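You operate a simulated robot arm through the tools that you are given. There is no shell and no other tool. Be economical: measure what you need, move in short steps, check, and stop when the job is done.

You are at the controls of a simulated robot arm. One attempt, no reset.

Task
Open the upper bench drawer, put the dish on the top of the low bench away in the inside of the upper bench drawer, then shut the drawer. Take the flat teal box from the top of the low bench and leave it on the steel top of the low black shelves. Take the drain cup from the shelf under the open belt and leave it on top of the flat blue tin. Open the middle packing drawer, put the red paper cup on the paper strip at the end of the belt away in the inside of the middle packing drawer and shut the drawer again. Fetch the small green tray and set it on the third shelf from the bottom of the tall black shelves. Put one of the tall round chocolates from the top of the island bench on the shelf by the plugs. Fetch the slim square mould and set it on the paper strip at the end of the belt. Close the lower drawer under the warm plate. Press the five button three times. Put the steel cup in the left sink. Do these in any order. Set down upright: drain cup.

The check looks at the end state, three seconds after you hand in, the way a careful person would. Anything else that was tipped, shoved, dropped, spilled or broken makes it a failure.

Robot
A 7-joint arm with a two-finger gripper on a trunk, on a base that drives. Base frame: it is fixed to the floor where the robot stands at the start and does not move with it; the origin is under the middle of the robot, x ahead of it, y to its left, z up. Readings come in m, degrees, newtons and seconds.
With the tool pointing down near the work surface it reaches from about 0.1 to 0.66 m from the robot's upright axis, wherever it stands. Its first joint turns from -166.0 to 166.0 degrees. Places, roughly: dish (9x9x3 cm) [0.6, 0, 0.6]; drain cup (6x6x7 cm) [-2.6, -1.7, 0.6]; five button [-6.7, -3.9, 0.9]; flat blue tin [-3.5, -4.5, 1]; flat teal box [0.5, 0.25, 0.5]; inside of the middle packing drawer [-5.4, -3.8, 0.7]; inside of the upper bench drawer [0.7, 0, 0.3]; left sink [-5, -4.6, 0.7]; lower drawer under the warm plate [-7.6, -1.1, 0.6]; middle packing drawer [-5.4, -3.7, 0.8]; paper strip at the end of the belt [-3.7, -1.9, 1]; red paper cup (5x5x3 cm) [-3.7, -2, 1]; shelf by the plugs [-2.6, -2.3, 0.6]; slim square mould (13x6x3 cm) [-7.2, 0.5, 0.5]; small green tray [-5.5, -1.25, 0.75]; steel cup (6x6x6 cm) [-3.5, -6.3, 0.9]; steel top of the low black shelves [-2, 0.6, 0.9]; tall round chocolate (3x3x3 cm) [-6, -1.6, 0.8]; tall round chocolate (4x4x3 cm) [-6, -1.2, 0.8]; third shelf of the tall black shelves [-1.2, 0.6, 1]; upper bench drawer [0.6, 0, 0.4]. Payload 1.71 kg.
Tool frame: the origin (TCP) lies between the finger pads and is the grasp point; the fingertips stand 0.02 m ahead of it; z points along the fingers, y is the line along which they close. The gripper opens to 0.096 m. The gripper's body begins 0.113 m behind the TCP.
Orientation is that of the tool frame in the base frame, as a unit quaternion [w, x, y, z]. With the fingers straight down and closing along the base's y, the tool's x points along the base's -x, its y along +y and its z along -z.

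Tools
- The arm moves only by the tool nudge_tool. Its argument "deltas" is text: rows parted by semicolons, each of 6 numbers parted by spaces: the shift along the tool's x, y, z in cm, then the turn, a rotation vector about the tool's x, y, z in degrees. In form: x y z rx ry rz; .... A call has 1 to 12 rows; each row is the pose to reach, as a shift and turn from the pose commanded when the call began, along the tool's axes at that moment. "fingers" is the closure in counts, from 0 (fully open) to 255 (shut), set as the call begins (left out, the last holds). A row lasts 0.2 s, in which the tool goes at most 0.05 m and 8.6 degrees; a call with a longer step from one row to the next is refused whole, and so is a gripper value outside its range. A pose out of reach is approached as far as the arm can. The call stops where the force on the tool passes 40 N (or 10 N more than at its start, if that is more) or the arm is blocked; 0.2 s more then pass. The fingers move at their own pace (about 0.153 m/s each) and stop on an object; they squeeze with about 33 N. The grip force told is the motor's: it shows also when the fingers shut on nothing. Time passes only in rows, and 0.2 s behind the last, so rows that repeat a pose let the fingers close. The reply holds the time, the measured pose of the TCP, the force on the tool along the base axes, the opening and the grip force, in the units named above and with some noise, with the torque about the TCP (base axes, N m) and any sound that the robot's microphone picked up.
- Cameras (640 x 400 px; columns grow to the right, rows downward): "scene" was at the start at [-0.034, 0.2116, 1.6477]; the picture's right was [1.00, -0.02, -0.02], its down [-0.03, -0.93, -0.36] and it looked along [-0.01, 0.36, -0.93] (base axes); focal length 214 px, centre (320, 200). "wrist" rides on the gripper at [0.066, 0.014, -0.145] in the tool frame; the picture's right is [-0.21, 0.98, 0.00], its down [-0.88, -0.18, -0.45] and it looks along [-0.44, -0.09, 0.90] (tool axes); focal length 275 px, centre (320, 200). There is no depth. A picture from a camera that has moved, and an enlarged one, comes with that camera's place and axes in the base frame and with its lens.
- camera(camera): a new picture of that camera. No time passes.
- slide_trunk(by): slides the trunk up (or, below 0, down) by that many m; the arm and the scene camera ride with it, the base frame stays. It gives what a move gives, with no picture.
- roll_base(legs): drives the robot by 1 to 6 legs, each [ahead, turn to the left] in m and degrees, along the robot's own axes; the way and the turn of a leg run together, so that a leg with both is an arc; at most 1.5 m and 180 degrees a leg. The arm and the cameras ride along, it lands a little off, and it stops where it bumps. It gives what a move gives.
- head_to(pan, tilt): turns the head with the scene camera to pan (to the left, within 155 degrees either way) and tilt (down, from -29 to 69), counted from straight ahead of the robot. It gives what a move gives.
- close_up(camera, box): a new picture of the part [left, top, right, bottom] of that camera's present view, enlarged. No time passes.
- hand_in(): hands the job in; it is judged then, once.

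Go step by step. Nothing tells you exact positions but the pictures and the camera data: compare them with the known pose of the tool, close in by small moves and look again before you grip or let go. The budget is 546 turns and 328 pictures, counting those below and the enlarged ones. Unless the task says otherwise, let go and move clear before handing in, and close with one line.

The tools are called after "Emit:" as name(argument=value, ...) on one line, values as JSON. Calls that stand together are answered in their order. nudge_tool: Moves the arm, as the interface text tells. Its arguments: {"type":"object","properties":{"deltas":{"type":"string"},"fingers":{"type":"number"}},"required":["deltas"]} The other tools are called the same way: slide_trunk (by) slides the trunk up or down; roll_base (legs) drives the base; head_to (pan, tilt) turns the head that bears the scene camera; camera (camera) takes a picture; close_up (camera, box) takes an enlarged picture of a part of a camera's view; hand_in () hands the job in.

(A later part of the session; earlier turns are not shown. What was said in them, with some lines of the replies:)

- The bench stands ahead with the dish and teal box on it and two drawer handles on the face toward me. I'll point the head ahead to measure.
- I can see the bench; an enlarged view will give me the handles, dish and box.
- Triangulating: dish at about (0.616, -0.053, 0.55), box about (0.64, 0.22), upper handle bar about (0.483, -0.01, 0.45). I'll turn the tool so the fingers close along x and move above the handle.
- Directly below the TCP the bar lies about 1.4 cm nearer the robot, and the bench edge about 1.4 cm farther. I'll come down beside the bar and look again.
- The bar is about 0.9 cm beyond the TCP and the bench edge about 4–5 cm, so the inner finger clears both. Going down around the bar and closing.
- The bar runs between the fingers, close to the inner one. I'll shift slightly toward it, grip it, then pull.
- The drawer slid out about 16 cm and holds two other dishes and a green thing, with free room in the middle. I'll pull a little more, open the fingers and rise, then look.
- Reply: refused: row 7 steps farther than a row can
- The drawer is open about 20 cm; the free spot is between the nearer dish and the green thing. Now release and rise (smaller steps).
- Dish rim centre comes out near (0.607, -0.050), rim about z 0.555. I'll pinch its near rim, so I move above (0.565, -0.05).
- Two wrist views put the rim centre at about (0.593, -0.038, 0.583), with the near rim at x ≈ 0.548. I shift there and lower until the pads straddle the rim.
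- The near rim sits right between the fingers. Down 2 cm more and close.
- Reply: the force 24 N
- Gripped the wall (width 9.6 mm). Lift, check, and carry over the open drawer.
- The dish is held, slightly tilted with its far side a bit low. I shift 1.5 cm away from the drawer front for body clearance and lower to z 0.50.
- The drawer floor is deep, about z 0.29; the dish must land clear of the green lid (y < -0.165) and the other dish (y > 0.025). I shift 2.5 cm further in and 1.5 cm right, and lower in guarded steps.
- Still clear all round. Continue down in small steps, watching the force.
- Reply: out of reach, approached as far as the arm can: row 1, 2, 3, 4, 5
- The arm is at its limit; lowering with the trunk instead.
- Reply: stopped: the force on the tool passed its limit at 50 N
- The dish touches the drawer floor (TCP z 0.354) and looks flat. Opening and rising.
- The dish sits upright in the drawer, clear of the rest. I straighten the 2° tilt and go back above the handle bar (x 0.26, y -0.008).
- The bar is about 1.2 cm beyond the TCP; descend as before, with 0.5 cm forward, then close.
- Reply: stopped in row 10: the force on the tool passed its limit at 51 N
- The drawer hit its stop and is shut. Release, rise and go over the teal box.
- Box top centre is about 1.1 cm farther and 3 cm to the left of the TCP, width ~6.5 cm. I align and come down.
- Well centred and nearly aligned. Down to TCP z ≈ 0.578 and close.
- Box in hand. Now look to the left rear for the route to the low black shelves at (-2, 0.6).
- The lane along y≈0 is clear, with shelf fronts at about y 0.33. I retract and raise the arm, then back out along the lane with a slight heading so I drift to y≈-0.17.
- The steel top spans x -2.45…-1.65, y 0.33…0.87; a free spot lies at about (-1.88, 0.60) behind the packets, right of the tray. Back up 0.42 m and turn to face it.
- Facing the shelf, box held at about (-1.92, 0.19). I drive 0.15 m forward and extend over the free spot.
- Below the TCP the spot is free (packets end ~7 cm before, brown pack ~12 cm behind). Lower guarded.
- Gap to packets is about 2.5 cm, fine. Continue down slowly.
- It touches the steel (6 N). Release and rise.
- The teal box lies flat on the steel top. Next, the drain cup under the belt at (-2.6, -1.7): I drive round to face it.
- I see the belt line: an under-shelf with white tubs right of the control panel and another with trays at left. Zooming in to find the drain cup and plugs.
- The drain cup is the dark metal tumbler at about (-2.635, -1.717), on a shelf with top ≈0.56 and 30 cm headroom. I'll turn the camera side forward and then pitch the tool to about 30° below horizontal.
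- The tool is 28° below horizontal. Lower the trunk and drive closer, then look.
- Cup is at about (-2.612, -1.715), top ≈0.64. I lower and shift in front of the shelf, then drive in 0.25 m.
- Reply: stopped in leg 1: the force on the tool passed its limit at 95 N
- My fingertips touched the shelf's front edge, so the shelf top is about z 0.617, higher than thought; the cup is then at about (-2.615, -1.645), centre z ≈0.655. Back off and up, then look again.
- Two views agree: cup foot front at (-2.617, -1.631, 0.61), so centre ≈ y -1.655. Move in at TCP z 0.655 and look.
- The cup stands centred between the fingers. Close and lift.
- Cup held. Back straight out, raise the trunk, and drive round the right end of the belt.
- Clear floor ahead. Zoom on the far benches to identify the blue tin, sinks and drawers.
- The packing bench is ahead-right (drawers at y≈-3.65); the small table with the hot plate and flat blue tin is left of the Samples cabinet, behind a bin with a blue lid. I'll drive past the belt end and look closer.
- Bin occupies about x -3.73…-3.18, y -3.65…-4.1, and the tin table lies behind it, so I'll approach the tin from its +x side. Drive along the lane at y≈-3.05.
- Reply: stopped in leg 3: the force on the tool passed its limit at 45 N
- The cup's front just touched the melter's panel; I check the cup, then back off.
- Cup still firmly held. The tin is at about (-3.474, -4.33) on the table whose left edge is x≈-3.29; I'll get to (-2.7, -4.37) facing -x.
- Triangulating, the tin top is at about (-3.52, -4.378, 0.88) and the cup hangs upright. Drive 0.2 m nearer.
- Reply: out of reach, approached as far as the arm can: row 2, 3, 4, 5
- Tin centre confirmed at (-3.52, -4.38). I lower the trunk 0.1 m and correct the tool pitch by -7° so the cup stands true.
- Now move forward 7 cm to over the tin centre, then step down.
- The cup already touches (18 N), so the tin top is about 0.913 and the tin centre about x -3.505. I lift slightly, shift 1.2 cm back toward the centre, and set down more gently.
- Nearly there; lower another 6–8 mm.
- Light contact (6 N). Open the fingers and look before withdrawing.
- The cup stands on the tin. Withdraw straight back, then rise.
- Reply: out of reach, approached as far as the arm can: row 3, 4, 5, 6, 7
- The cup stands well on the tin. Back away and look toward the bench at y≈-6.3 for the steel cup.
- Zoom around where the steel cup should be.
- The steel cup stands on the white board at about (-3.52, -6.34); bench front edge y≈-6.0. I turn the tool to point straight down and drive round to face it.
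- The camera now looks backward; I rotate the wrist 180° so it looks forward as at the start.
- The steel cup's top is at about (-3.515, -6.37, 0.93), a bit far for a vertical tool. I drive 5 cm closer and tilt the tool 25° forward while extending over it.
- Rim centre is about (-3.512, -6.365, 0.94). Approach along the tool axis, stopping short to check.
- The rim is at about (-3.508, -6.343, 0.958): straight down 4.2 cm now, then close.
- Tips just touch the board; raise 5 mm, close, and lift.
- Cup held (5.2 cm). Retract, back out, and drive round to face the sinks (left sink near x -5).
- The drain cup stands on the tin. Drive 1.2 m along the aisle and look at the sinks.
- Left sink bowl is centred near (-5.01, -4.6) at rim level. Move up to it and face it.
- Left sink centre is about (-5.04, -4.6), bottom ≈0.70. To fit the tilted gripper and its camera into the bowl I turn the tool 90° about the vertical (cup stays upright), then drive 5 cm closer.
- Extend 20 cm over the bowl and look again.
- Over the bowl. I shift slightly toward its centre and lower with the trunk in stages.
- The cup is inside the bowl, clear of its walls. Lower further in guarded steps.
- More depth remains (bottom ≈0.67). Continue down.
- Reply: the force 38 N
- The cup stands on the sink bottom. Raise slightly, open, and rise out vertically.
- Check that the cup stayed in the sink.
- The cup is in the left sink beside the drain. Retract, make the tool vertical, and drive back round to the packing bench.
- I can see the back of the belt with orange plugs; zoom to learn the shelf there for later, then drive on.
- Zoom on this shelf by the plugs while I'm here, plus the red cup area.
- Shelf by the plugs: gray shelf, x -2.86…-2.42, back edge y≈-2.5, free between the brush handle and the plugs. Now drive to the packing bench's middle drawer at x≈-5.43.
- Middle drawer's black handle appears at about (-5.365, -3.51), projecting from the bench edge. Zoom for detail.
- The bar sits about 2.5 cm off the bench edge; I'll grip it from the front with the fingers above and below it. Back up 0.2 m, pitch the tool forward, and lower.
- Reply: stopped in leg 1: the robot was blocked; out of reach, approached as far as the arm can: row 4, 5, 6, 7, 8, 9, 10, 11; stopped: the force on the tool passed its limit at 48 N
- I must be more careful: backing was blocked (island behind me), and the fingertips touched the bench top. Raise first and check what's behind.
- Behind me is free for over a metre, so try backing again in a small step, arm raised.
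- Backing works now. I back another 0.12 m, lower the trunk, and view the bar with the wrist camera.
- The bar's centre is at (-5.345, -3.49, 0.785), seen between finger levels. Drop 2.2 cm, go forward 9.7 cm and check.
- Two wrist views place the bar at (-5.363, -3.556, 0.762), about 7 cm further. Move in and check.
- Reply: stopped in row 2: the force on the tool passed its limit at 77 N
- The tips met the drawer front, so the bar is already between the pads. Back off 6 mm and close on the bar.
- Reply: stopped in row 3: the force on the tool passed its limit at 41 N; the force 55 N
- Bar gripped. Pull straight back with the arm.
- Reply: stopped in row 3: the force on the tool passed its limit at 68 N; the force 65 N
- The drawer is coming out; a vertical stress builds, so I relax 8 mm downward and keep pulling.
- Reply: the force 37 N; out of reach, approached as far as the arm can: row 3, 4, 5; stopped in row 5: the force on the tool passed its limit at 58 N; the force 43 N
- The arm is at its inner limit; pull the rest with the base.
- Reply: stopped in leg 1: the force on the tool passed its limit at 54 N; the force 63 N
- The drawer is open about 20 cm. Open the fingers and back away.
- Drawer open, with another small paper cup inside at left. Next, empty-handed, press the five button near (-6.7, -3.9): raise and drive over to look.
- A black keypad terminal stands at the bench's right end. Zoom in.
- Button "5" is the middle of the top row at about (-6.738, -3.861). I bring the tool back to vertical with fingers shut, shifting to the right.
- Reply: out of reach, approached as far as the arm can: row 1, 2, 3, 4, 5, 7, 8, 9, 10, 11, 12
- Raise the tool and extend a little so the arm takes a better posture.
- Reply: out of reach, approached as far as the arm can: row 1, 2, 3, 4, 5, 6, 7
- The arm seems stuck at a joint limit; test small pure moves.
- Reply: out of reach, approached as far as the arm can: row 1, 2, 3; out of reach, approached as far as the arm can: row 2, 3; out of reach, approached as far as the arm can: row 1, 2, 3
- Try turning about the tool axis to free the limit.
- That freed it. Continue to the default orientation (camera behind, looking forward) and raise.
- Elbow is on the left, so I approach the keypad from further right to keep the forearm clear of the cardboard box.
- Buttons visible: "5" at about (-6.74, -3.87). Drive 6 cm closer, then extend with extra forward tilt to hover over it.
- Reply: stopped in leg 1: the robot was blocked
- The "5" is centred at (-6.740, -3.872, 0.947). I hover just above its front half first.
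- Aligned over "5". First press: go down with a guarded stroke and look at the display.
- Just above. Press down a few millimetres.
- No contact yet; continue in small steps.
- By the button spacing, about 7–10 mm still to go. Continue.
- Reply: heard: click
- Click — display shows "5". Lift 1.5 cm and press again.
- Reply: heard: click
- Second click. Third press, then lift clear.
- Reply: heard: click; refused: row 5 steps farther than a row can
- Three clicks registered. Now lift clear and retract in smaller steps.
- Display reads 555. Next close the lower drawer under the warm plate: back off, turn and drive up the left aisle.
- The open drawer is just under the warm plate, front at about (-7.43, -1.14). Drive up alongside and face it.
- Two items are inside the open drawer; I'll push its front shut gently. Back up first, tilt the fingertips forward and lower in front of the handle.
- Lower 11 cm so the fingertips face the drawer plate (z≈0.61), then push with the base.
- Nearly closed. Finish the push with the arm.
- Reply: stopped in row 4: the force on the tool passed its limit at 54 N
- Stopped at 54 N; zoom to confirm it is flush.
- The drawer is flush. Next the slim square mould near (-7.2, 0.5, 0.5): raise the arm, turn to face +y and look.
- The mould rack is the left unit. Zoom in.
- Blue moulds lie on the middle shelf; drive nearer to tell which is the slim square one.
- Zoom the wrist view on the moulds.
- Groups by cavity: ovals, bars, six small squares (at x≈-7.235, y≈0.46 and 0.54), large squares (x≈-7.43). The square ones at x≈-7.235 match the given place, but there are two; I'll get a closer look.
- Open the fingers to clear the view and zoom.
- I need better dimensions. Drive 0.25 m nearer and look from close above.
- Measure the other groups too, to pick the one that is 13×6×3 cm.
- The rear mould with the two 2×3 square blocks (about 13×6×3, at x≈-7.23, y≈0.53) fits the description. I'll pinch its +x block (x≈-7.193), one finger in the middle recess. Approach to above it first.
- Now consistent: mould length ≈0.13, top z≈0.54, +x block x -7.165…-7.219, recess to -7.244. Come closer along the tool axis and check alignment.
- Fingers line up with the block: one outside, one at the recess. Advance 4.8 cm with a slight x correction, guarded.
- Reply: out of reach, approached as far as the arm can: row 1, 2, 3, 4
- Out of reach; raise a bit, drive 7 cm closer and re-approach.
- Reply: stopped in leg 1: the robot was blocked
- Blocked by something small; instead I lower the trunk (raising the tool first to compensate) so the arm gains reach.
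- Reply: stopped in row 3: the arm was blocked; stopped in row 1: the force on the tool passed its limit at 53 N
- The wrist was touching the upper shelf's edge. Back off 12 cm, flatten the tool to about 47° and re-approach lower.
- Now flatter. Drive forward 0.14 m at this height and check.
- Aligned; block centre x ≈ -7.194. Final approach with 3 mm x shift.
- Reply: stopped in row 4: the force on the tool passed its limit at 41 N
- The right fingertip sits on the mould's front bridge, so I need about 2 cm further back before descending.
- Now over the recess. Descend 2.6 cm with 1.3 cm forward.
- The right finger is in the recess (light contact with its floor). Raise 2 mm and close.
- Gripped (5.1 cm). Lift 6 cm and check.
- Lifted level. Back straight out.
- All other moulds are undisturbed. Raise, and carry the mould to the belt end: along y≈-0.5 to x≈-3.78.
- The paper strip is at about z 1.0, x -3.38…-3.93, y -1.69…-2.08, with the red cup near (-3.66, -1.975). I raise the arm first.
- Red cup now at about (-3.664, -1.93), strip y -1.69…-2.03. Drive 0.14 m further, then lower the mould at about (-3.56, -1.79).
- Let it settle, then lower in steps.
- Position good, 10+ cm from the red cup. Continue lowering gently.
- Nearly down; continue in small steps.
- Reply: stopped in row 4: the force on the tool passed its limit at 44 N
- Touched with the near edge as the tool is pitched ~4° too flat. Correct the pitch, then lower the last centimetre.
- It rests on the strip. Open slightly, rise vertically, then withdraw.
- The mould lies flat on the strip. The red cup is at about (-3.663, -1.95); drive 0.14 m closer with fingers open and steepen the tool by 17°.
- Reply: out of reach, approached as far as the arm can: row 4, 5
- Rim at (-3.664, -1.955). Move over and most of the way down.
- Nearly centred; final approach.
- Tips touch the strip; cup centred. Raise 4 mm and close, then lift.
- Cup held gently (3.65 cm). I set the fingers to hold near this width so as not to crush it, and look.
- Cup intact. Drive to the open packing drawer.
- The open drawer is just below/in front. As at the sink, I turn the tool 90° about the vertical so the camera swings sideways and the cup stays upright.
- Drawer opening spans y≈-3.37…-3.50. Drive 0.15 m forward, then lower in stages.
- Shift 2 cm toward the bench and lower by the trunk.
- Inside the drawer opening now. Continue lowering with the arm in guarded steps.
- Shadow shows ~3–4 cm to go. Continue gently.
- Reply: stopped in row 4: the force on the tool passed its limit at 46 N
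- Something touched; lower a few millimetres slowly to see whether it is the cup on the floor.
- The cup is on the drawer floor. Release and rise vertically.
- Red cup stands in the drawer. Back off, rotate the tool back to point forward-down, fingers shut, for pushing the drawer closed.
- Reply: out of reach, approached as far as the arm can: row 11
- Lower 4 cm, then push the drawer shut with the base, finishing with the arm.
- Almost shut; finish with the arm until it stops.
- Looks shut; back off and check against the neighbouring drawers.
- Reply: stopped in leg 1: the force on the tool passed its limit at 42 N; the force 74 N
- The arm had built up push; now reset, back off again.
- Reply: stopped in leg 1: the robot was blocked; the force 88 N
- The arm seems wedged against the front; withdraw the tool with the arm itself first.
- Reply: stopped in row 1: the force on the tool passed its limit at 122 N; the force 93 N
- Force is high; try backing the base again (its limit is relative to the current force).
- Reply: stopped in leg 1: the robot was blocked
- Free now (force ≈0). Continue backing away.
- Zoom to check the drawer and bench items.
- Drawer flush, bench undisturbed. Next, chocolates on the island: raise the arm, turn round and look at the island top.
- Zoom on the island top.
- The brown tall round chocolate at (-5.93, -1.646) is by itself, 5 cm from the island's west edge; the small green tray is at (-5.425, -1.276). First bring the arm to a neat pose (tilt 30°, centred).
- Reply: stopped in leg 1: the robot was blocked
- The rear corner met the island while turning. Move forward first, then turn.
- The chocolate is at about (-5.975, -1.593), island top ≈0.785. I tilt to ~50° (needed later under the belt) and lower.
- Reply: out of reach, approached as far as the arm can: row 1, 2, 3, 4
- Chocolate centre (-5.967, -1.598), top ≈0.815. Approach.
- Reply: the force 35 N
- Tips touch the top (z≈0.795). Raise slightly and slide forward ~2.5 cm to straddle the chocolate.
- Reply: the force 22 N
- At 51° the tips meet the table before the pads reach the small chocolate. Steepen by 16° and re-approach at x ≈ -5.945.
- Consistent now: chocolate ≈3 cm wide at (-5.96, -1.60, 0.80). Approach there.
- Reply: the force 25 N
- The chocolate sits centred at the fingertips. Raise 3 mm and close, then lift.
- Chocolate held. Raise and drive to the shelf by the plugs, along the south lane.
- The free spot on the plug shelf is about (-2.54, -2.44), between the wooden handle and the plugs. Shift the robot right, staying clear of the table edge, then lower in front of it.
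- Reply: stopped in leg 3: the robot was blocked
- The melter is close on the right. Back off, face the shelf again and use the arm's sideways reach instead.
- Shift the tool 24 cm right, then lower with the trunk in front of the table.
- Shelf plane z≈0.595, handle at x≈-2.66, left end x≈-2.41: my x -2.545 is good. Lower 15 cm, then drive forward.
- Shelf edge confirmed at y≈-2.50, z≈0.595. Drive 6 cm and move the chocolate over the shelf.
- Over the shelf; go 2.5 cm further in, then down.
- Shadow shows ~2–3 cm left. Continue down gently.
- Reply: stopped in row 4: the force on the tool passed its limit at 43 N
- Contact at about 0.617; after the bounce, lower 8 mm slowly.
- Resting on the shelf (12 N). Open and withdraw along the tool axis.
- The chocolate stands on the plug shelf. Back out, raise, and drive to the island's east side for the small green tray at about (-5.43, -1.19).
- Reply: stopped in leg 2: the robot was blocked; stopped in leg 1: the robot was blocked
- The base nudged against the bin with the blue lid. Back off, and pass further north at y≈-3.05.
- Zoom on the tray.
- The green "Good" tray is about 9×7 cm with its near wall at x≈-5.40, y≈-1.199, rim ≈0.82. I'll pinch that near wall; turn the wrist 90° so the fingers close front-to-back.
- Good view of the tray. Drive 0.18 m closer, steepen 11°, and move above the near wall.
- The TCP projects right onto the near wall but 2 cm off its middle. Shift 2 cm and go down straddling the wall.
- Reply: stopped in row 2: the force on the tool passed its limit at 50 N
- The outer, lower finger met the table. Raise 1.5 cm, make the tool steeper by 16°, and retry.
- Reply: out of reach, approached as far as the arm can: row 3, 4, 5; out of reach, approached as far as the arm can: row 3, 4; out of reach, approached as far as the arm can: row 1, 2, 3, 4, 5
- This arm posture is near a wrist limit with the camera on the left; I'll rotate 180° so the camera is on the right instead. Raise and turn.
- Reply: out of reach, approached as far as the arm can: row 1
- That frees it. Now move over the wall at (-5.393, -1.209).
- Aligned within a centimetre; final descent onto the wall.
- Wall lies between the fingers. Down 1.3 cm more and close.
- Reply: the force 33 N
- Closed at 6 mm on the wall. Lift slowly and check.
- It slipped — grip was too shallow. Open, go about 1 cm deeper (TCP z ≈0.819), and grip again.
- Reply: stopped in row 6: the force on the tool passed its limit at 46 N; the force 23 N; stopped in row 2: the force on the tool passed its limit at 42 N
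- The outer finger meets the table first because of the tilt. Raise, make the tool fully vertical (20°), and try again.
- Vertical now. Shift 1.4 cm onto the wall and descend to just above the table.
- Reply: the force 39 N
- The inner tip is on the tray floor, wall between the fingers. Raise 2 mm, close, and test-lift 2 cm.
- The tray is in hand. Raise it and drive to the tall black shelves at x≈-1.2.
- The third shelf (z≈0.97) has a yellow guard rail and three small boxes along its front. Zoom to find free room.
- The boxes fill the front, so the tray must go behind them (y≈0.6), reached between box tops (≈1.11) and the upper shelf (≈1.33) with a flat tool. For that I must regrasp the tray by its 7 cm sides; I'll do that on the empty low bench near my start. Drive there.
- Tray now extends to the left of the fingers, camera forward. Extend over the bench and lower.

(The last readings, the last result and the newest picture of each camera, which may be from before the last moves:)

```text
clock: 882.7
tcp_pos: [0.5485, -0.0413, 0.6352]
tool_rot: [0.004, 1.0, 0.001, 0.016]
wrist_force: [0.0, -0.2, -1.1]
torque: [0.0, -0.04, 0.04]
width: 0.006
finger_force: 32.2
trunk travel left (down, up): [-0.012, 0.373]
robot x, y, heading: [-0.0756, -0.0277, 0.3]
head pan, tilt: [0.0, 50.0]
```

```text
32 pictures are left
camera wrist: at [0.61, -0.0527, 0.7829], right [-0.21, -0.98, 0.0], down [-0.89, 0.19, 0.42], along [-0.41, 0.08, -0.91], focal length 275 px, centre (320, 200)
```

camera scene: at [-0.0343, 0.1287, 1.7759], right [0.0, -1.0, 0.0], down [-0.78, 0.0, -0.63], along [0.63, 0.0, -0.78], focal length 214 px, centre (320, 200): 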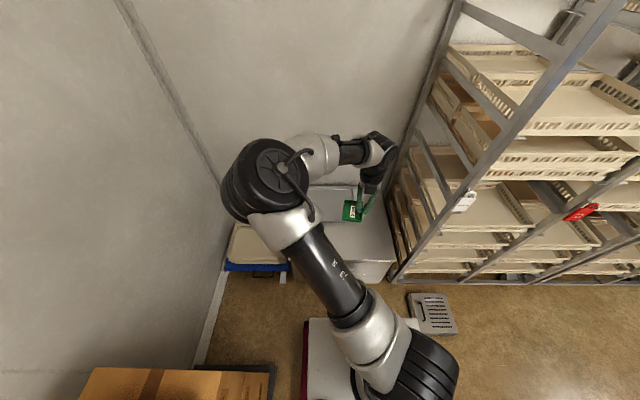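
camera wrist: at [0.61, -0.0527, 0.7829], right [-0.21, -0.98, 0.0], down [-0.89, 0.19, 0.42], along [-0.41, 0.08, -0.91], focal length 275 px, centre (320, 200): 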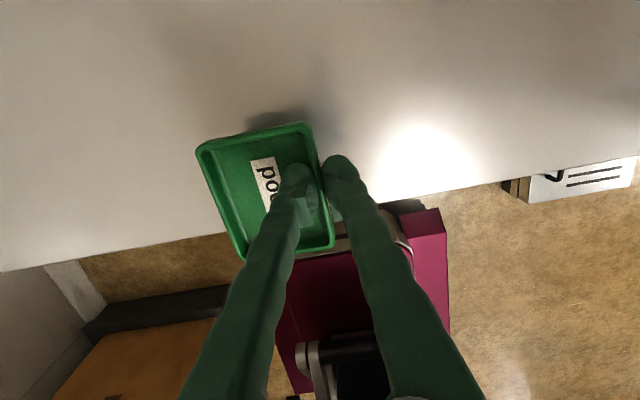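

Move 3 cm further onto the bench, then set the tray down.

Emit:
nudge_tool(deltas="1.5 0 1 0 0 0; 3 0 2 0 0 0; 3 0 3.5 0 0 0; 3 0 4.3 0 0 0; 3 0 4.8 0 0 0; 3 0 5.3 0 0 0")

```text
clock: 884.1
tcp_pos: [0.5821, -0.0415, 0.5844]
tool_rot: [0.005, 1.0, 0.0, 0.015]
wrist_force: [-0.1, 0.1, 0.5]
torque: [0.09, 0.1, 0.02]
width: 0.006
finger_force: 32.4
trunk travel left (down, up): [-0.012, 0.373]
robot x, y, heading: [-0.0809, -0.0301, 0.5]
head pan, tilt: [0.0, 50.0]
```

Emit:
nudge_tool(deltas="0 0 0.3 0 0 0; 0 0 0.6 0 0 0; 0 0 0.6 0 0 0")

Emit:
nudge_tool(deltas="0 0 -0.2 0 0 0; 0 0 -0.2 0 0 0; 0 0 -0.2 0 0 0; 0 0 -3 0 0 0; 0 0 -7 0 0 0; 0 0 -11 0 0 0; 0 0 -14 0 0 0; 0 0 -14 0 0 0", fingers=190)

Emit:
camera(camera="wrist")

```text
clock: 884.9
tcp_pos: [0.5747, -0.04, 0.5901]
tool_rot: [0.005, 1.0, 0.0, 0.024]
wrist_force: [-0.3, 0.9, -0.6]
torque: [-0.06, -0.04, 0.01]
width: 0.006
finger_force: 31.7
trunk travel left (down, up): [-0.012, 0.373]
robot x, y, heading: [-0.0767, -0.03, 0.4]
head pan, tilt: [0.0, 50.0]
stopped in row 3: the force on the tool passed its limit at 41 N (the readings are from after the stop); the commanded pose is now the measured one
```

```text
clock: 886.7
tcp_pos: [0.5661, -0.04, 0.7304]
tool_rot: [0.005, 1.0, -0.001, 0.024]
wrist_force: [0.4, 0.1, -0.6]
torque: [-0.01, 0.01, -0.01]
width: 0.0248
finger_force: 0.0
trunk travel left (down, up): [-0.012, 0.373]
robot x, y, heading: [-0.078, -0.029, 0.3]
head pan, tilt: [0.0, 50.0]
```

```text
31 pictures are left
camera wrist: at [0.6258, -0.052, 0.8784], right [-0.21, -0.98, 0.0], down [-0.9, 0.19, 0.4], along [-0.39, 0.08, -0.92], focal length 275 px, centre (320, 200)
```

wrist: 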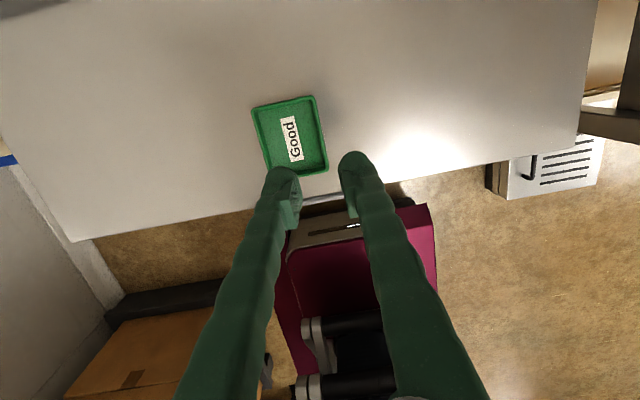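

The tray lies flat, centre (0.575, -0.007), 7 cm across y. Pitch the tool to ~37° above horizontal with fingers fully open and pull back a bit.

Emit:
nudge_tool(deltas="-1.5 -0.5 0 0 7.6 0; -3 -1 0 0 15.2 0; -4.5 -1.5 0 0 22.8 0; -6 -2 1 0 30.4 0; -7.5 -2.5 2 0 38 0; -9 -3 3 0 45.6 0; -11 -3.3 4 0 53 0; -11 -3.3 4 0 53 0", fingers=0)

Emit:
camera(camera="wrist")

```text
clock: 888.5
tcp_pos: [0.4605, -0.0075, 0.6844]
tool_rot: [0.004, 0.883, 0.003, 0.468]
wrist_force: [0.0, 0.6, -1.2]
torque: [0.0, 0.01, -0.02]
width: 0.0958
finger_force: 0.1
trunk travel left (down, up): [-0.012, 0.373]
robot x, y, heading: [-0.0769, -0.0276, 0.0]
head pan, tilt: [0.0, 50.0]
```

```text
30 pictures are left
camera wrist: at [0.3762, -0.019, 0.8211], right [-0.12, -0.98, -0.16], down [-0.86, 0.18, -0.48], along [0.5, 0.08, -0.86], focal length 275 px, centre (320, 200)
```

wrist: 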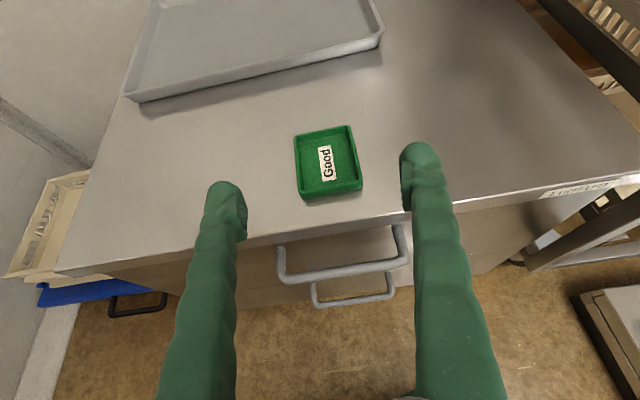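

Approach the tray with fingers straddling its sides.

Emit:
nudge_tool(deltas="-0.8 0.1 4 0 0 0; -1.6 0.2 8 0 0 0; -2.4 0.3 11.5 0 0 0; -2.8 0.3 13.6 0 0 0; -2.8 0.3 13.6 0 0 0")

Emit:
camera(camera="wrist")

```text
clock: 889.7
tcp_pos: [0.5576, -0.0116, 0.5863]
tool_rot: [0.004, 0.883, 0.003, 0.469]
wrist_force: [0.4, -0.1, -0.6]
torque: [-0.03, -0.01, 0.01]
width: 0.096
finger_force: 0.1
trunk travel left (down, up): [-0.012, 0.373]
robot x, y, heading: [-0.0845, -0.0249, 0.1]
head pan, tilt: [0.0, 50.0]
```

```text
29 pictures are left
camera wrist: at [0.4747, -0.0236, 0.721], right [-0.12, -0.98, -0.16], down [-0.86, 0.18, -0.48], along [0.5, 0.08, -0.86], focal length 275 px, centre (320, 200)
```

wrist: 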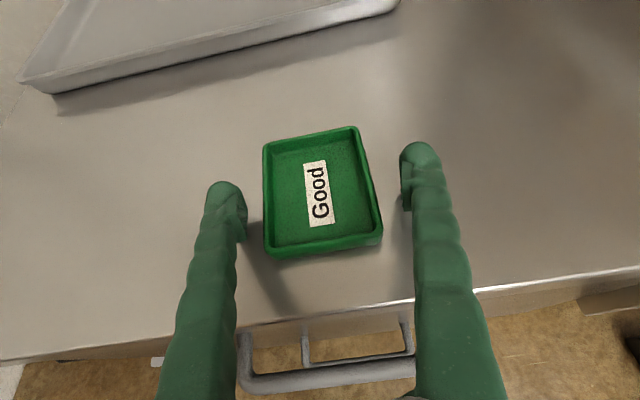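

Perfectly straddled. Lower 7 mm and close, then lift.

Emit:
nudge_tool(deltas="-0.3 0 0.2 0 0 0; -0.6 0 0.4 0 0 0; -0.6 0 0.4 0 0 0")

Emit:
nudge_tool(deltas="0 0 0 0 0 0; 0 0 0 0 0 0; 0 0 0 0 0 0; 1 0 -0.6 0 0 0; 2.5 0 -1.7 0 0 0; 5 0 -3.4 0 0 0; 5 0 -3.4 0 0 0", fingers=255)

Emit:
camera(camera="wrist")

```text
clock: 890.5
tcp_pos: [0.5574, -0.0114, 0.5769]
tool_rot: [0.005, 0.884, 0.002, 0.468]
wrist_force: [0.5, 0.0, -0.1]
torque: [0.01, 0.02, -0.02]
width: 0.096
finger_force: 0.0
trunk travel left (down, up): [-0.012, 0.373]
robot x, y, heading: [-0.0772, -0.0251, 0.2]
head pan, tilt: [0.0, 50.0]
```

```text
clock: 892.1
tcp_pos: [0.5575, -0.0105, 0.6409]
tool_rot: [0.004, 0.883, 0.003, 0.469]
wrist_force: [-0.5, -0.2, -0.9]
torque: [0.0, 0.01, -0.04]
width: 0.0722
finger_force: 33.3
trunk travel left (down, up): [-0.012, 0.373]
robot x, y, heading: [-0.0769, -0.0238, 0.4]
head pan, tilt: [0.0, 50.0]
```

```text
28 pictures are left
camera wrist: at [0.4746, -0.0229, 0.7766], right [-0.12, -0.98, -0.16], down [-0.86, 0.18, -0.48], along [0.5, 0.08, -0.86], focal length 275 px, centre (320, 200)
```

wrist: 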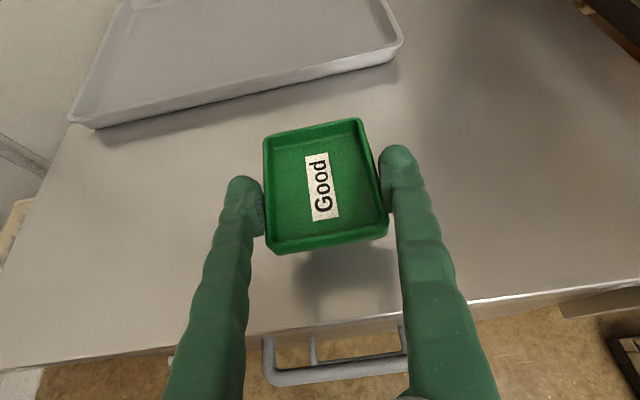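

Tray held level by its sides (7.2 cm). Raise and back out to face the tall shelves from y≈-0.55.

Emit:
slide_trunk(by=0.33)

Emit:
roll_base(legs=[[-0.25, 0], [0, 29], [-1.05, 0], [0, 61]])

Emit:
nudge_tool(deltas="2 0 -1.4 0 0 0; 4.1 0 -2.8 0 0 0; 6.2 0 -4.2 0 0 0; 8.3 0 -5.6 0 0 0; 10.4 0 -7 0 0 0; 12.4 0 -8.4 0 0 0; 14.5 0 -9.8 0 0 0; 14.5 0 -9.8 0 0 0")

Emit:
head_to(pan=5, tilt=22)

Emit:
camera(camera="scene")

Emit:
camera(camera="wrist")

```text
clock: 895.3
tcp_pos: [0.5587, -0.0112, 0.9711]
tool_rot: [0.005, 0.883, 0.002, 0.469]
wrist_force: [0.4, 0.5, -0.5]
torque: [0.01, 0.01, 0.0]
width: 0.0717
finger_force: 33.2
trunk travel left (down, up): [-0.342, 0.043]
robot x, y, heading: [-0.079, -0.0283, -0.2]
head pan, tilt: [0.0, 50.0]
```

```text
clock: 907.5
tcp_pos: [-1.278, 0.0847, 0.97]
tool_rot: [-0.33, 0.62, 0.629, 0.333]
wrist_force: [-0.8, 0.1, -0.4]
torque: [-0.01, -0.02, 0.01]
width: 0.0698
finger_force: 33.2
trunk travel left (down, up): [-0.342, 0.043]
robot x, y, heading: [-1.2522, -0.548, 91.0]
head pan, tilt: [0.0, 50.0]
```

```text
clock: 909.4
tcp_pos: [-1.2796, 0.0671, 1.155]
tool_rot: [-0.335, 0.618, 0.626, 0.339]
wrist_force: [-0.2, 0.3, -0.2]
torque: [-0.03, 0.04, 0.02]
width: 0.0699
finger_force: 32.6
trunk travel left (down, up): [-0.342, 0.043]
robot x, y, heading: [-1.2514, -0.5502, 90.9]
head pan, tilt: [0.0, 50.0]
```

```text
clock: 910.3
tcp_pos: [-1.279, 0.0676, 1.1541]
tool_rot: [-0.335, 0.618, 0.626, 0.338]
wrist_force: [0.9, -0.6, -0.2]
torque: [0.0, 0.03, 0.0]
width: 0.0699
finger_force: 33.5
trunk travel left (down, up): [-0.342, 0.043]
robot x, y, heading: [-1.2498, -0.5509, 91.1]
head pan, tilt: [5.0, 22.0]
```

```text
27 pictures are left
camera scene: at [-1.4178, -0.4903, 1.7784], right [0.99, 0.1, 0.0], down [0.04, -0.39, -0.92], along [-0.09, 0.92, -0.39], focal length 214 px, centre (320, 200)
```

scene: 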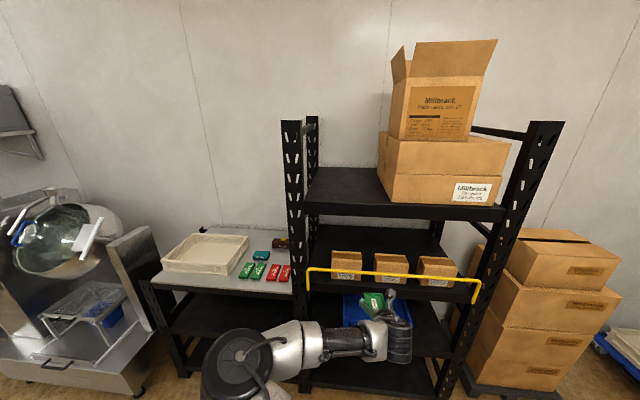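

```text
26 pictures are left
camera wrist: at [-1.2655, -0.0173, 1.2891], right [0.98, -0.1, -0.16], down [-0.17, -0.85, -0.49], along [-0.09, 0.51, -0.86], focal length 275 px, centre (320, 200)
```

wrist: 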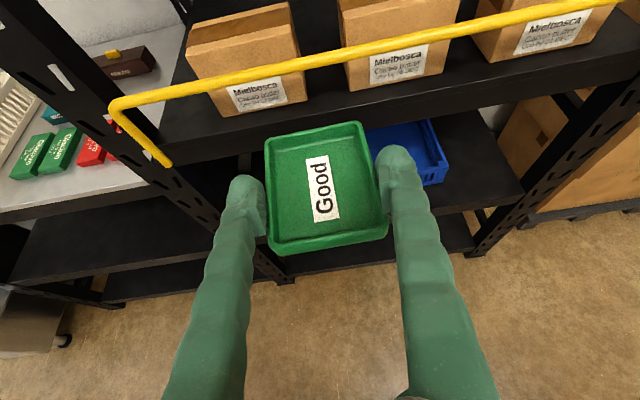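

Measured: rail top ≈1.08 at y 0.317, box tops ≈1.12 back to y≈0.45, shelf z≈1.005, upper shelf underside ≈1.37. Plan: enter level at TCP z 1.17 to y 0.47, then advance along the tool axis (33° down) to y≈0.66. First retract 7 cm and drive in part way.

Emit:
nudge_tool(deltas="-1.3 0 -3.3 0 0 0; -2.6 0 -6.7 0 0 0; -2.6 0 -6.7 0 0 0")

Emit:
roll_base(legs=[[0.3, 0]])

Emit:
nudge_tool(deltas="0 0 0 0 0 0; 0 0 0 0 0 0")

Emit:
camera(camera="wrist")

Emit:
camera(camera="scene")

```text
clock: 911.1
tcp_pos: [-1.2791, -0.0023, 1.1682]
tool_rot: [-0.335, 0.617, 0.627, 0.338]
wrist_force: [0.8, -0.2, 0.1]
torque: [-0.01, 0.06, 0.01]
width: 0.0694
finger_force: 33.1
trunk travel left (down, up): [-0.342, 0.043]
robot x, y, heading: [-1.2507, -0.5532, 91.1]
head pan, tilt: [5.0, 22.0]
```

```text
clock: 913.2
tcp_pos: [-1.2801, 0.2921, 1.1702]
tool_rot: [-0.336, 0.618, 0.626, 0.338]
wrist_force: [-0.4, 0.2, -0.7]
torque: [-0.04, -0.02, -0.02]
width: 0.0693
finger_force: 33.3
trunk travel left (down, up): [-0.342, 0.043]
robot x, y, heading: [-1.2522, -0.2509, 90.3]
head pan, tilt: [5.0, 22.0]
```

```text
clock: 913.8
tcp_pos: [-1.2815, 0.2845, 1.1735]
tool_rot: [-0.338, 0.617, 0.624, 0.34]
wrist_force: [-0.7, 0.5, -0.8]
torque: [-0.04, 0.01, 0.01]
width: 0.0692
finger_force: 33.2
trunk travel left (down, up): [-0.342, 0.043]
robot x, y, heading: [-1.2559, -0.2541, 90.8]
head pan, tilt: [5.0, 22.0]
```

```text
25 pictures are left
camera wrist: at [-1.2672, 0.1982, 1.3072], right [0.98, -0.11, -0.17], down [-0.18, -0.85, -0.5], along [-0.09, 0.52, -0.85], focal length 275 px, centre (320, 200)
```

wrist: 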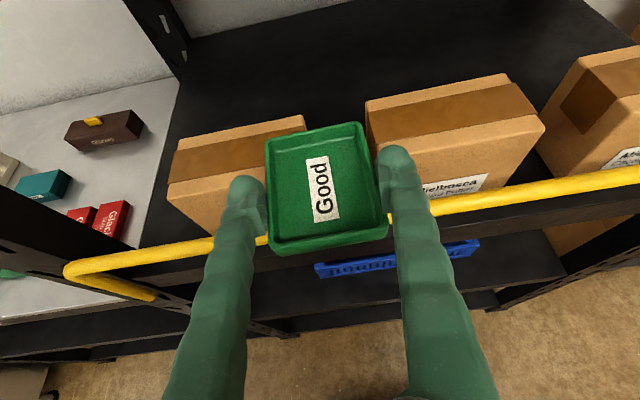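

```text
24 pictures are left
camera scene: at [-1.4215, -0.1903, 1.7784], right [1.0, 0.1, 0.0], down [0.04, -0.39, -0.92], along [-0.09, 0.92, -0.39], focal length 214 px, centre (320, 200)
```

scene: 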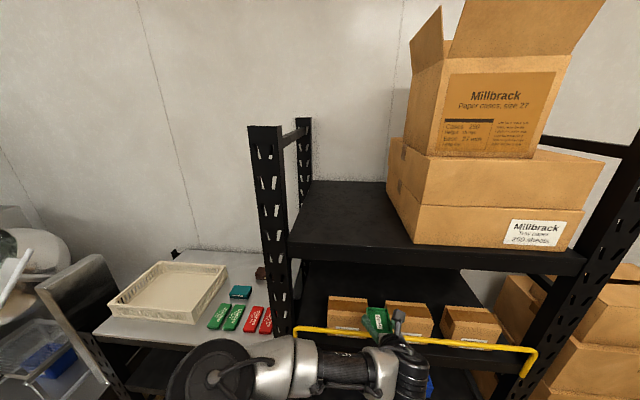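

Clear view: box tops end at (y 0.426, z 1.107), upper shelf underside ≈1.35. Lower 1.8 cm and drive in 0.12 m.

Emit:
nudge_tool(deltas="-0.8 0 0.5 0 0 0; -1.5 0 1 0 0 0; -1.5 0 1 0 0 0")

Emit:
roll_base(legs=[[0.12, 0]])

Emit:
nudge_tool(deltas="0 0 0 0 0 0; 0 0 0 0 0 0")

Emit:
camera(camera="wrist")

Emit:
camera(camera="scene")

```text
clock: 914.6
tcp_pos: [-1.2805, 0.2827, 1.1559]
tool_rot: [-0.338, 0.617, 0.623, 0.341]
wrist_force: [0.0, 0.1, -0.9]
torque: [-0.03, 0.05, -0.02]
width: 0.0693
finger_force: 33.1
trunk travel left (down, up): [-0.342, 0.043]
robot x, y, heading: [-1.2548, -0.255, 90.7]
head pan, tilt: [5.0, 22.0]
```

```text
clock: 915.9
tcp_pos: [-1.2819, 0.3757, 1.1692]
tool_rot: [-0.346, 0.613, 0.619, 0.348]
wrist_force: [0.6, -1.8, -0.5]
torque: [0.07, 0.06, 0.02]
width: 0.0691
finger_force: 33.2
trunk travel left (down, up): [-0.342, 0.043]
robot x, y, heading: [-1.2577, -0.1301, 90.8]
head pan, tilt: [5.0, 22.0]
```

```text
clock: 916.5
tcp_pos: [-1.283, 0.3995, 1.1577]
tool_rot: [-0.34, 0.616, 0.624, 0.341]
wrist_force: [0.6, -1.4, -0.6]
torque: [0.02, -0.02, -0.03]
width: 0.0689
finger_force: 33.3
trunk travel left (down, up): [-0.342, 0.043]
robot x, y, heading: [-1.2578, -0.1322, 90.8]
head pan, tilt: [5.0, 22.0]
```

```text
23 pictures are left
camera wrist: at [-1.2692, 0.3138, 1.2909], right [0.98, -0.1, -0.17], down [-0.18, -0.85, -0.5], along [-0.09, 0.52, -0.85], focal length 275 px, centre (320, 200)
```

wrist: 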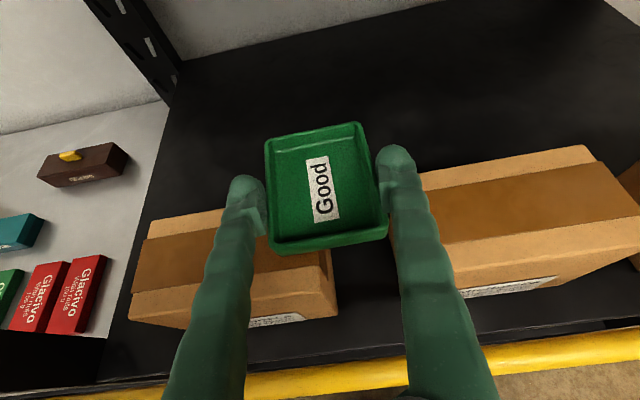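

```text
22 pictures are left
camera scene: at [-1.4227, -0.0861, 1.7789], right [0.99, 0.1, 0.0], down [0.04, -0.38, -0.92], along [-0.09, 0.92, -0.38], focal length 214 px, centre (320, 200)
```

scene: 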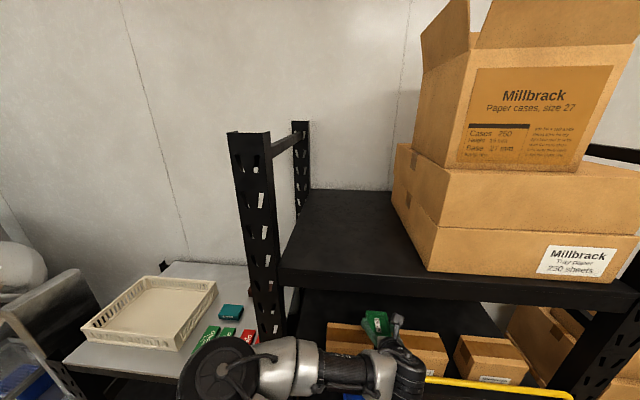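

Clear. Drive 5 cm more, then advance along the tool axis in steps.

Emit:
roll_base(legs=[[0.05, 0]])

Emit:
nudge_tool(deltas="0.3 0 0.5 0 0 0; 0.8 0 1.2 0 0 0; 0.8 0 3.2 0 0 0; 0.8 0 5.2 0 0 0; 0.8 0 5.2 0 0 0")

Emit:
camera(camera="wrist")

```text
clock: 917.4
tcp_pos: [-1.283, 0.4246, 1.1678]
tool_rot: [-0.346, 0.614, 0.619, 0.347]
wrist_force: [-0.6, -0.8, 0.3]
torque: [-0.03, 0.0, 0.02]
width: 0.069
finger_force: 33.1
trunk travel left (down, up): [-0.342, 0.043]
robot x, y, heading: [-1.2569, -0.0854, 90.8]
head pan, tilt: [5.0, 22.0]
```

```text
clock: 918.6
tcp_pos: [-1.2847, 0.5149, 1.128]
tool_rot: [-0.335, 0.619, 0.626, 0.336]
wrist_force: [0.2, -1.9, 0.2]
torque: [0.03, -0.02, -0.03]
width: 0.0691
finger_force: 32.9
trunk travel left (down, up): [-0.342, 0.043]
robot x, y, heading: [-1.2582, -0.0847, 90.6]
head pan, tilt: [5.0, 22.0]
```

```text
21 pictures are left
camera wrist: at [-1.2707, 0.4305, 1.2618], right [0.98, -0.11, -0.17], down [-0.18, -0.85, -0.49], along [-0.09, 0.51, -0.86], focal length 275 px, centre (320, 200)
```

wrist: 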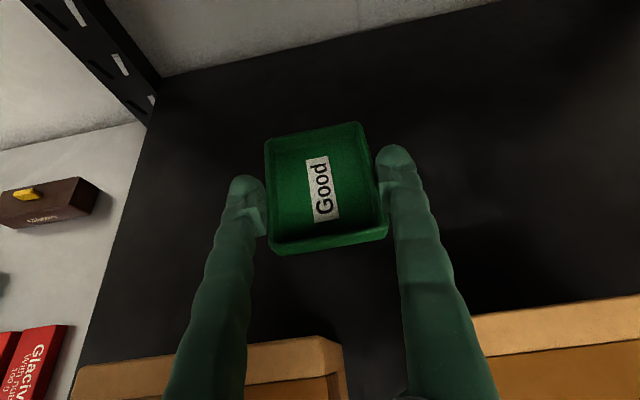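

Past the boxes. Continue along the axis.

Emit:
nudge_tool(deltas="0 0 2 0 0 0; 0 0 4 0 0 0; 0 0 6 0 0 0; 0 0 8 0 0 0; 0 0 10 0 0 0; 0 0 10 0 0 0")

Emit:
camera(camera="wrist")

Emit:
camera(camera="scene")

```text
clock: 920.0
tcp_pos: [-1.2841, 0.5882, 1.08]
tool_rot: [-0.338, 0.618, 0.624, 0.339]
wrist_force: [-1.0, 0.0, -0.3]
torque: [0.0, 0.02, 0.01]
width: 0.0691
finger_force: 32.8
trunk travel left (down, up): [-0.342, 0.043]
robot x, y, heading: [-1.2576, -0.0834, 90.6]
head pan, tilt: [5.0, 22.0]
```

```text
20 pictures are left
camera wrist: at [-1.2692, 0.5013, 1.2127], right [0.98, -0.11, -0.17], down [-0.18, -0.85, -0.5], along [-0.09, 0.52, -0.85], focal length 275 px, centre (320, 200)
```

wrist: 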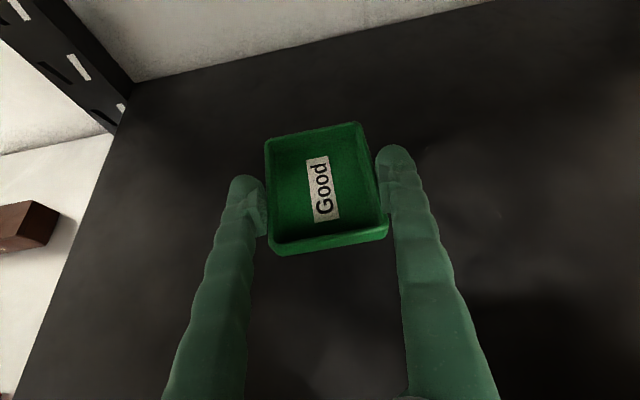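

```text
19 pictures are left
camera scene: at [-1.4234, -0.0225, 1.7786], right [1.0, 0.1, 0.0], down [0.04, -0.39, -0.92], along [-0.09, 0.92, -0.39], focal length 214 px, centre (320, 200)
```

scene: 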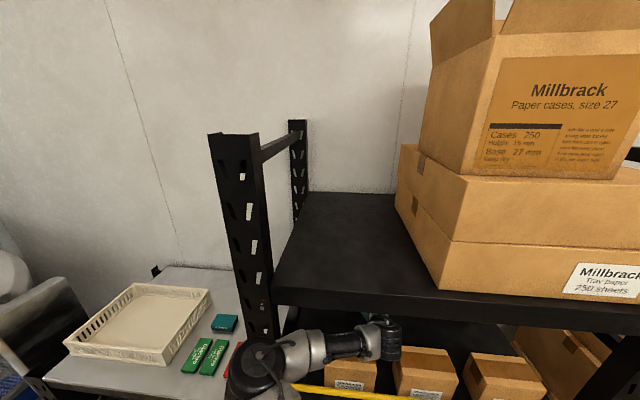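

Still clear. Continue 6 cm along the axis, watching force.

Emit:
nudge_tool(deltas="0 0 1.5 0 0 0; 0 0 3 0 0 0; 0 0 4.5 0 0 0; 0 0 6 0 0 0; 0 0 6 0 0 0")

Emit:
camera(camera="wrist")

```text
clock: 921.2
tcp_pos: [-1.283, 0.6375, 1.0465]
tool_rot: [-0.339, 0.617, 0.624, 0.339]
wrist_force: [0.4, -0.5, -1.5]
torque: [0.01, 0.02, 0.01]
width: 0.0689
finger_force: 32.9
trunk travel left (down, up): [-0.342, 0.043]
robot x, y, heading: [-1.2604, -0.0854, 90.6]
head pan, tilt: [5.0, 22.0]
```

```text
18 pictures are left
camera wrist: at [-1.2701, 0.552, 1.1807], right [0.98, -0.11, -0.17], down [-0.18, -0.85, -0.5], along [-0.09, 0.52, -0.85], focal length 275 px, centre (320, 200)
```

wrist: 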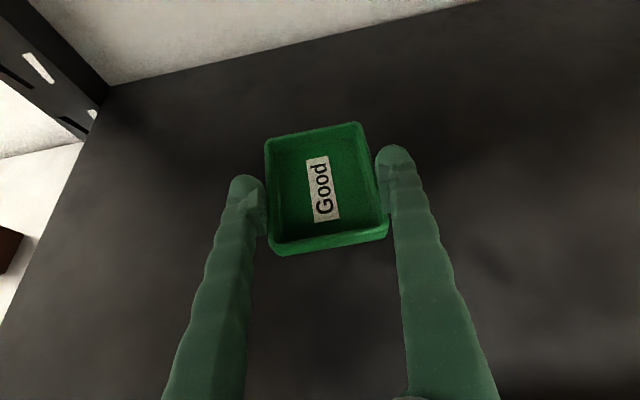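

Emit:
nudge_tool(deltas="-0.3 0 0.8 0 0 0; -0.5 0 1.4 0 0 0; -0.7 0 1.9 0 0 0; -0.7 0 1.9 0 0 0")

Emit:
nudge_tool(deltas="-0.25 0 0.3 0 0 0; -0.5 0 0.5 0 0 0; -0.5 0 0.5 0 0 0")

```text
clock: 922.2
tcp_pos: [-1.2839, 0.6495, 1.0303]
tool_rot: [-0.339, 0.617, 0.623, 0.34]
wrist_force: [0.7, 0.3, -1.2]
torque: [0.0, -0.01, 0.04]
width: 0.069
finger_force: 32.6
trunk travel left (down, up): [-0.342, 0.043]
robot x, y, heading: [-1.2594, -0.0838, 90.8]
head pan, tilt: [5.0, 22.0]
```

```text
clock: 923.0
tcp_pos: [-1.284, 0.65, 1.0236]
tool_rot: [-0.338, 0.619, 0.623, 0.34]
wrist_force: [-0.5, -0.2, 0.2]
torque: [-0.01, 0.02, -0.03]
width: 0.0686
finger_force: 32.9
trunk travel left (down, up): [-0.342, 0.043]
robot x, y, heading: [-1.2563, -0.0855, 90.9]
head pan, tilt: [5.0, 22.0]
```

Emit:
nudge_tool(deltas="-0.2 0 0.3 0 0 0; -0.5 0 0.7 0 0 0; -0.8 0 1 0 0 0; -0.8 0 1 0 0 0")

Emit:
camera(camera="wrist")

```text
clock: 924.0
tcp_pos: [-1.2847, 0.655, 1.0126]
tool_rot: [-0.337, 0.618, 0.623, 0.34]
wrist_force: [-0.4, 0.7, -0.2]
torque: [-0.02, 0.03, 0.04]
width: 0.0688
finger_force: 33.2
trunk travel left (down, up): [-0.342, 0.043]
robot x, y, heading: [-1.2583, -0.0847, 90.8]
head pan, tilt: [5.0, 22.0]
```

```text
17 pictures are left
camera wrist: at [-1.2705, 0.5698, 1.146], right [0.98, -0.11, -0.17], down [-0.18, -0.85, -0.5], along [-0.09, 0.52, -0.85], focal length 275 px, centre (320, 200)
```

wrist: 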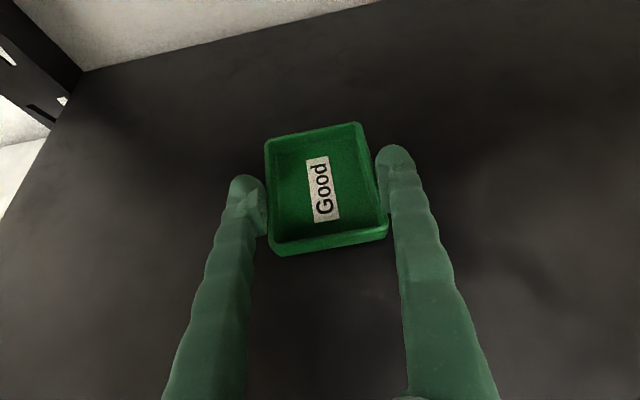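

No contact yet, so the shelf is nearer 0.97. To keep clear of the boxes I continue strictly along the tool axis.

Emit:
nudge_tool(deltas="0 0 1 0 0 0; 0 0 2 0 0 0; 0 0 2.8 0 0 0; 0 0 3.5 0 0 0; 0 0 3.5 0 0 0")

Emit:
camera(camera="wrist")

```text
clock: 925.0
tcp_pos: [-1.2839, 0.6712, 1.0086]
tool_rot: [-0.345, 0.615, 0.617, 0.348]
wrist_force: [-0.1, 0.3, -1.2]
torque: [-0.03, -0.05, -0.01]
width: 0.0695
finger_force: 33.4
trunk travel left (down, up): [-0.342, 0.043]
robot x, y, heading: [-1.2545, -0.0836, 91.1]
head pan, tilt: [5.0, 22.0]
stopped in row 4: the force on the tool passed its limit at 43 N (the readings are from after the stop); the commanded pose is now the measured one
```

```text
16 pictures are left
camera wrist: at [-1.2692, 0.5817, 1.1415], right [0.98, -0.1, -0.17], down [-0.18, -0.84, -0.52], along [-0.09, 0.54, -0.84], focal length 275 px, centre (320, 200)
```

wrist: 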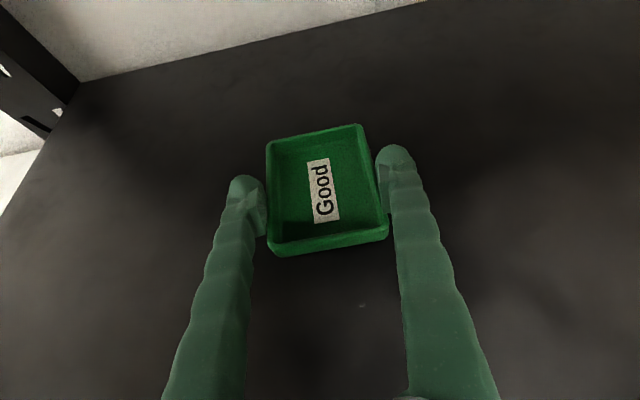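

Contact at about z 0.998 (bounced up). Lower 9 mm slowly and check the force.

Emit:
nudge_tool(deltas="-0.2 0 0.3 0 0 0; -0.4 0 0.6 0 0 0; -0.5 0 0.8 0 0 0; -0.5 0 0.8 0 0 0")

```text
clock: 926.0
tcp_pos: [-1.2816, 0.6751, 1.003]
tool_rot: [-0.347, 0.614, 0.617, 0.349]
wrist_force: [1.5, -0.6, 6.8]
torque: [-0.2, -0.1, 0.01]
width: 0.0695
finger_force: 32.1
trunk travel left (down, up): [-0.342, 0.043]
robot x, y, heading: [-1.2544, -0.0824, 90.9]
head pan, tilt: [5.0, 22.0]
```

Light contact with the shelf (7 N). A bit more, then release.

Emit:
nudge_tool(deltas="-0.2 0 0.1 0 -1 0; -0.3 0 0.2 0 -2 0; -0.3 0 0.2 0 -2 0")

Emit:
nudge_tool(deltas="0 0 0 0 0 0; 0 0 0 0 0 0; 0 0 0 0 0 0", fingers=0)

Emit:
camera(camera="wrist")

```text
clock: 926.8
tcp_pos: [-1.2827, 0.6754, 1.0018]
tool_rot: [-0.337, 0.62, 0.622, 0.339]
wrist_force: [-0.4, 7.4, 28.1]
torque: [0.72, -0.06, -0.05]
width: 0.0693
finger_force: 33.1
trunk travel left (down, up): [-0.342, 0.043]
robot x, y, heading: [-1.2537, -0.0799, 90.7]
head pan, tilt: [5.0, 22.0]
```

```text
clock: 927.6
tcp_pos: [-1.2822, 0.6755, 0.9976]
tool_rot: [-0.335, 0.62, 0.625, 0.336]
wrist_force: [0.8, 0.9, -1.3]
torque: [0.03, 0.01, -0.01]
width: 0.0961
finger_force: 0.1
trunk travel left (down, up): [-0.342, 0.043]
robot x, y, heading: [-1.2554, -0.0861, 90.5]
head pan, tilt: [5.0, 22.0]
```

```text
15 pictures are left
camera wrist: at [-1.2689, 0.5905, 1.1323], right [0.98, -0.11, -0.17], down [-0.18, -0.85, -0.49], along [-0.09, 0.51, -0.86], focal length 275 px, centre (320, 200)
```

wrist: 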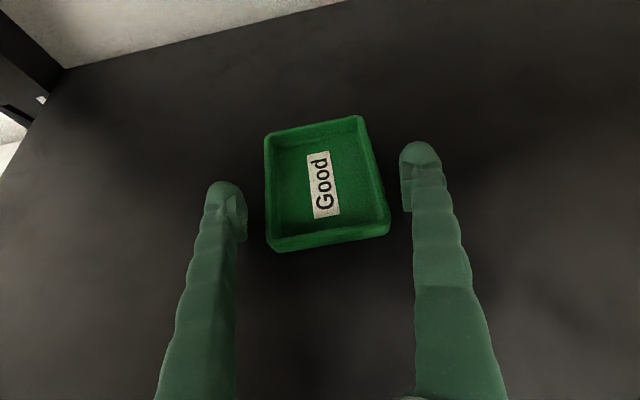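

The tray sits flat on the third shelf. Withdraw by the same path in reverse.

Emit:
nudge_tool(deltas="0 0 -3 0 0 0; 0 0 -6 0 0 0; 0 0 -9 0 0 0; 0 0 -12 0 0 0; 0 0 -15 0 0 0; 0.3 0 -18 0 0 0; 0.8 0 -21 0 0 0; 1.5 0 -24 0 0 0; 1.5 0 -24 0 0 0")

Emit:
camera(camera="wrist")

```text
clock: 929.6
tcp_pos: [-1.2824, 0.4823, 1.145]
tool_rot: [-0.334, 0.621, 0.624, 0.336]
wrist_force: [-0.5, 0.5, 0.7]
torque: [-0.02, -0.01, -0.01]
width: 0.096
finger_force: 0.0
trunk travel left (down, up): [-0.342, 0.043]
robot x, y, heading: [-1.2576, -0.086, 90.5]
head pan, tilt: [5.0, 22.0]
```

```text
14 pictures are left
camera wrist: at [-1.2685, 0.398, 1.2789], right [0.98, -0.11, -0.17], down [-0.18, -0.85, -0.49], along [-0.09, 0.51, -0.86], focal length 275 px, centre (320, 200)
```

wrist: 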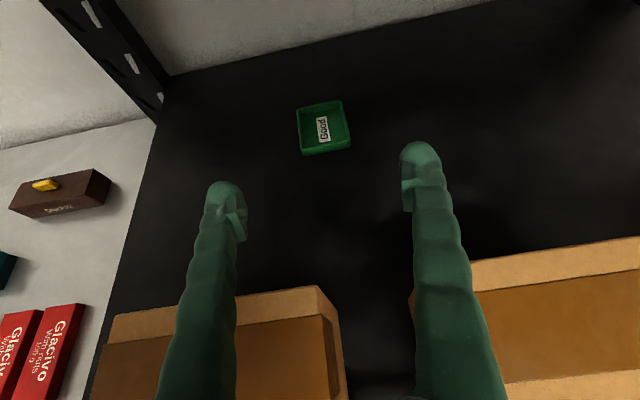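

Tray stays put. Now back straight out with the base.

Emit:
nudge_tool(deltas="0.8 0 0 0 0 0; 0.8 0 0 0 0 0")

Emit:
roll_base(legs=[[-0.5, 0]])

Emit:
camera(camera="scene")

Emit:
close_up(camera="scene", box=[280, 200, 520, 340])

```text
clock: 930.2
tcp_pos: [-1.2809, 0.4859, 1.1521]
tool_rot: [-0.336, 0.62, 0.625, 0.335]
wrist_force: [0.0, -1.2, 0.4]
torque: [0.02, -0.04, 0.02]
width: 0.0958
finger_force: 0.0
trunk travel left (down, up): [-0.342, 0.043]
robot x, y, heading: [-1.2575, -0.0826, 90.6]
head pan, tilt: [5.0, 22.0]
```

```text
clock: 933.3
tcp_pos: [-1.2788, -0.0138, 1.1508]
tool_rot: [-0.338, 0.617, 0.627, 0.334]
wrist_force: [0.1, -0.2, -0.9]
torque: [0.0, -0.02, 0.02]
width: 0.0961
finger_force: 0.1
trunk travel left (down, up): [-0.342, 0.043]
robot x, y, heading: [-1.2454, -0.5793, 91.1]
head pan, tilt: [5.0, 22.0]
```

```text
13 pictures are left
camera scene: at [-1.4153, -0.5252, 1.7786], right [0.99, 0.11, 0.0], down [0.04, -0.39, -0.92], along [-0.1, 0.92, -0.39], focal length 214 px, centre (320, 200)
```

scene: 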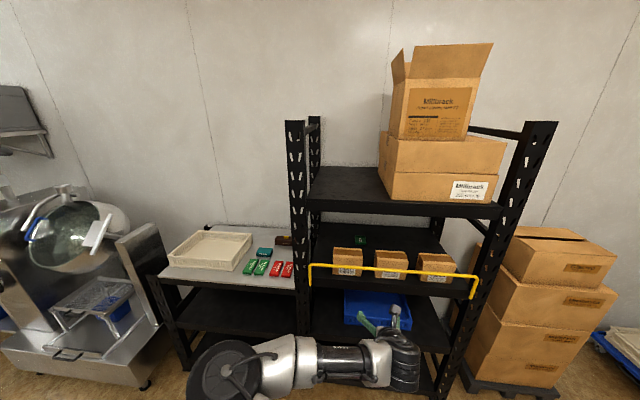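

```text
2.67 times, centred on (400, 270) of scene
camera zoom: at [-1.4153, -0.5252, 1.7786], right [0.99, 0.11, 0.0], down [0.04, -0.39, -0.92], along [-0.1, 0.92, -0.39], focal length 572 px, centre (107, 13)
```

zoom: 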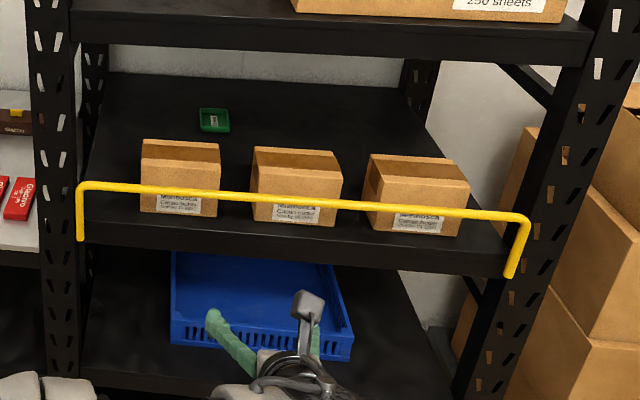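

All ten jobs are done as far as I can see: the tray is flat on the third shelf behind the boxes, with the rail and boxes undisturbed. The gripper is empty and clear, so I hand in.

Emit:
hand_in()

```text
The job is handed in.
```

I did all ten jobs and handed in with the gripper empty and clear; I chose the rear mould with two blocks of small square cavities as the slim square mould, going by size, and my base bumped the island and the blue-lidded bin lightly, without visible effect.
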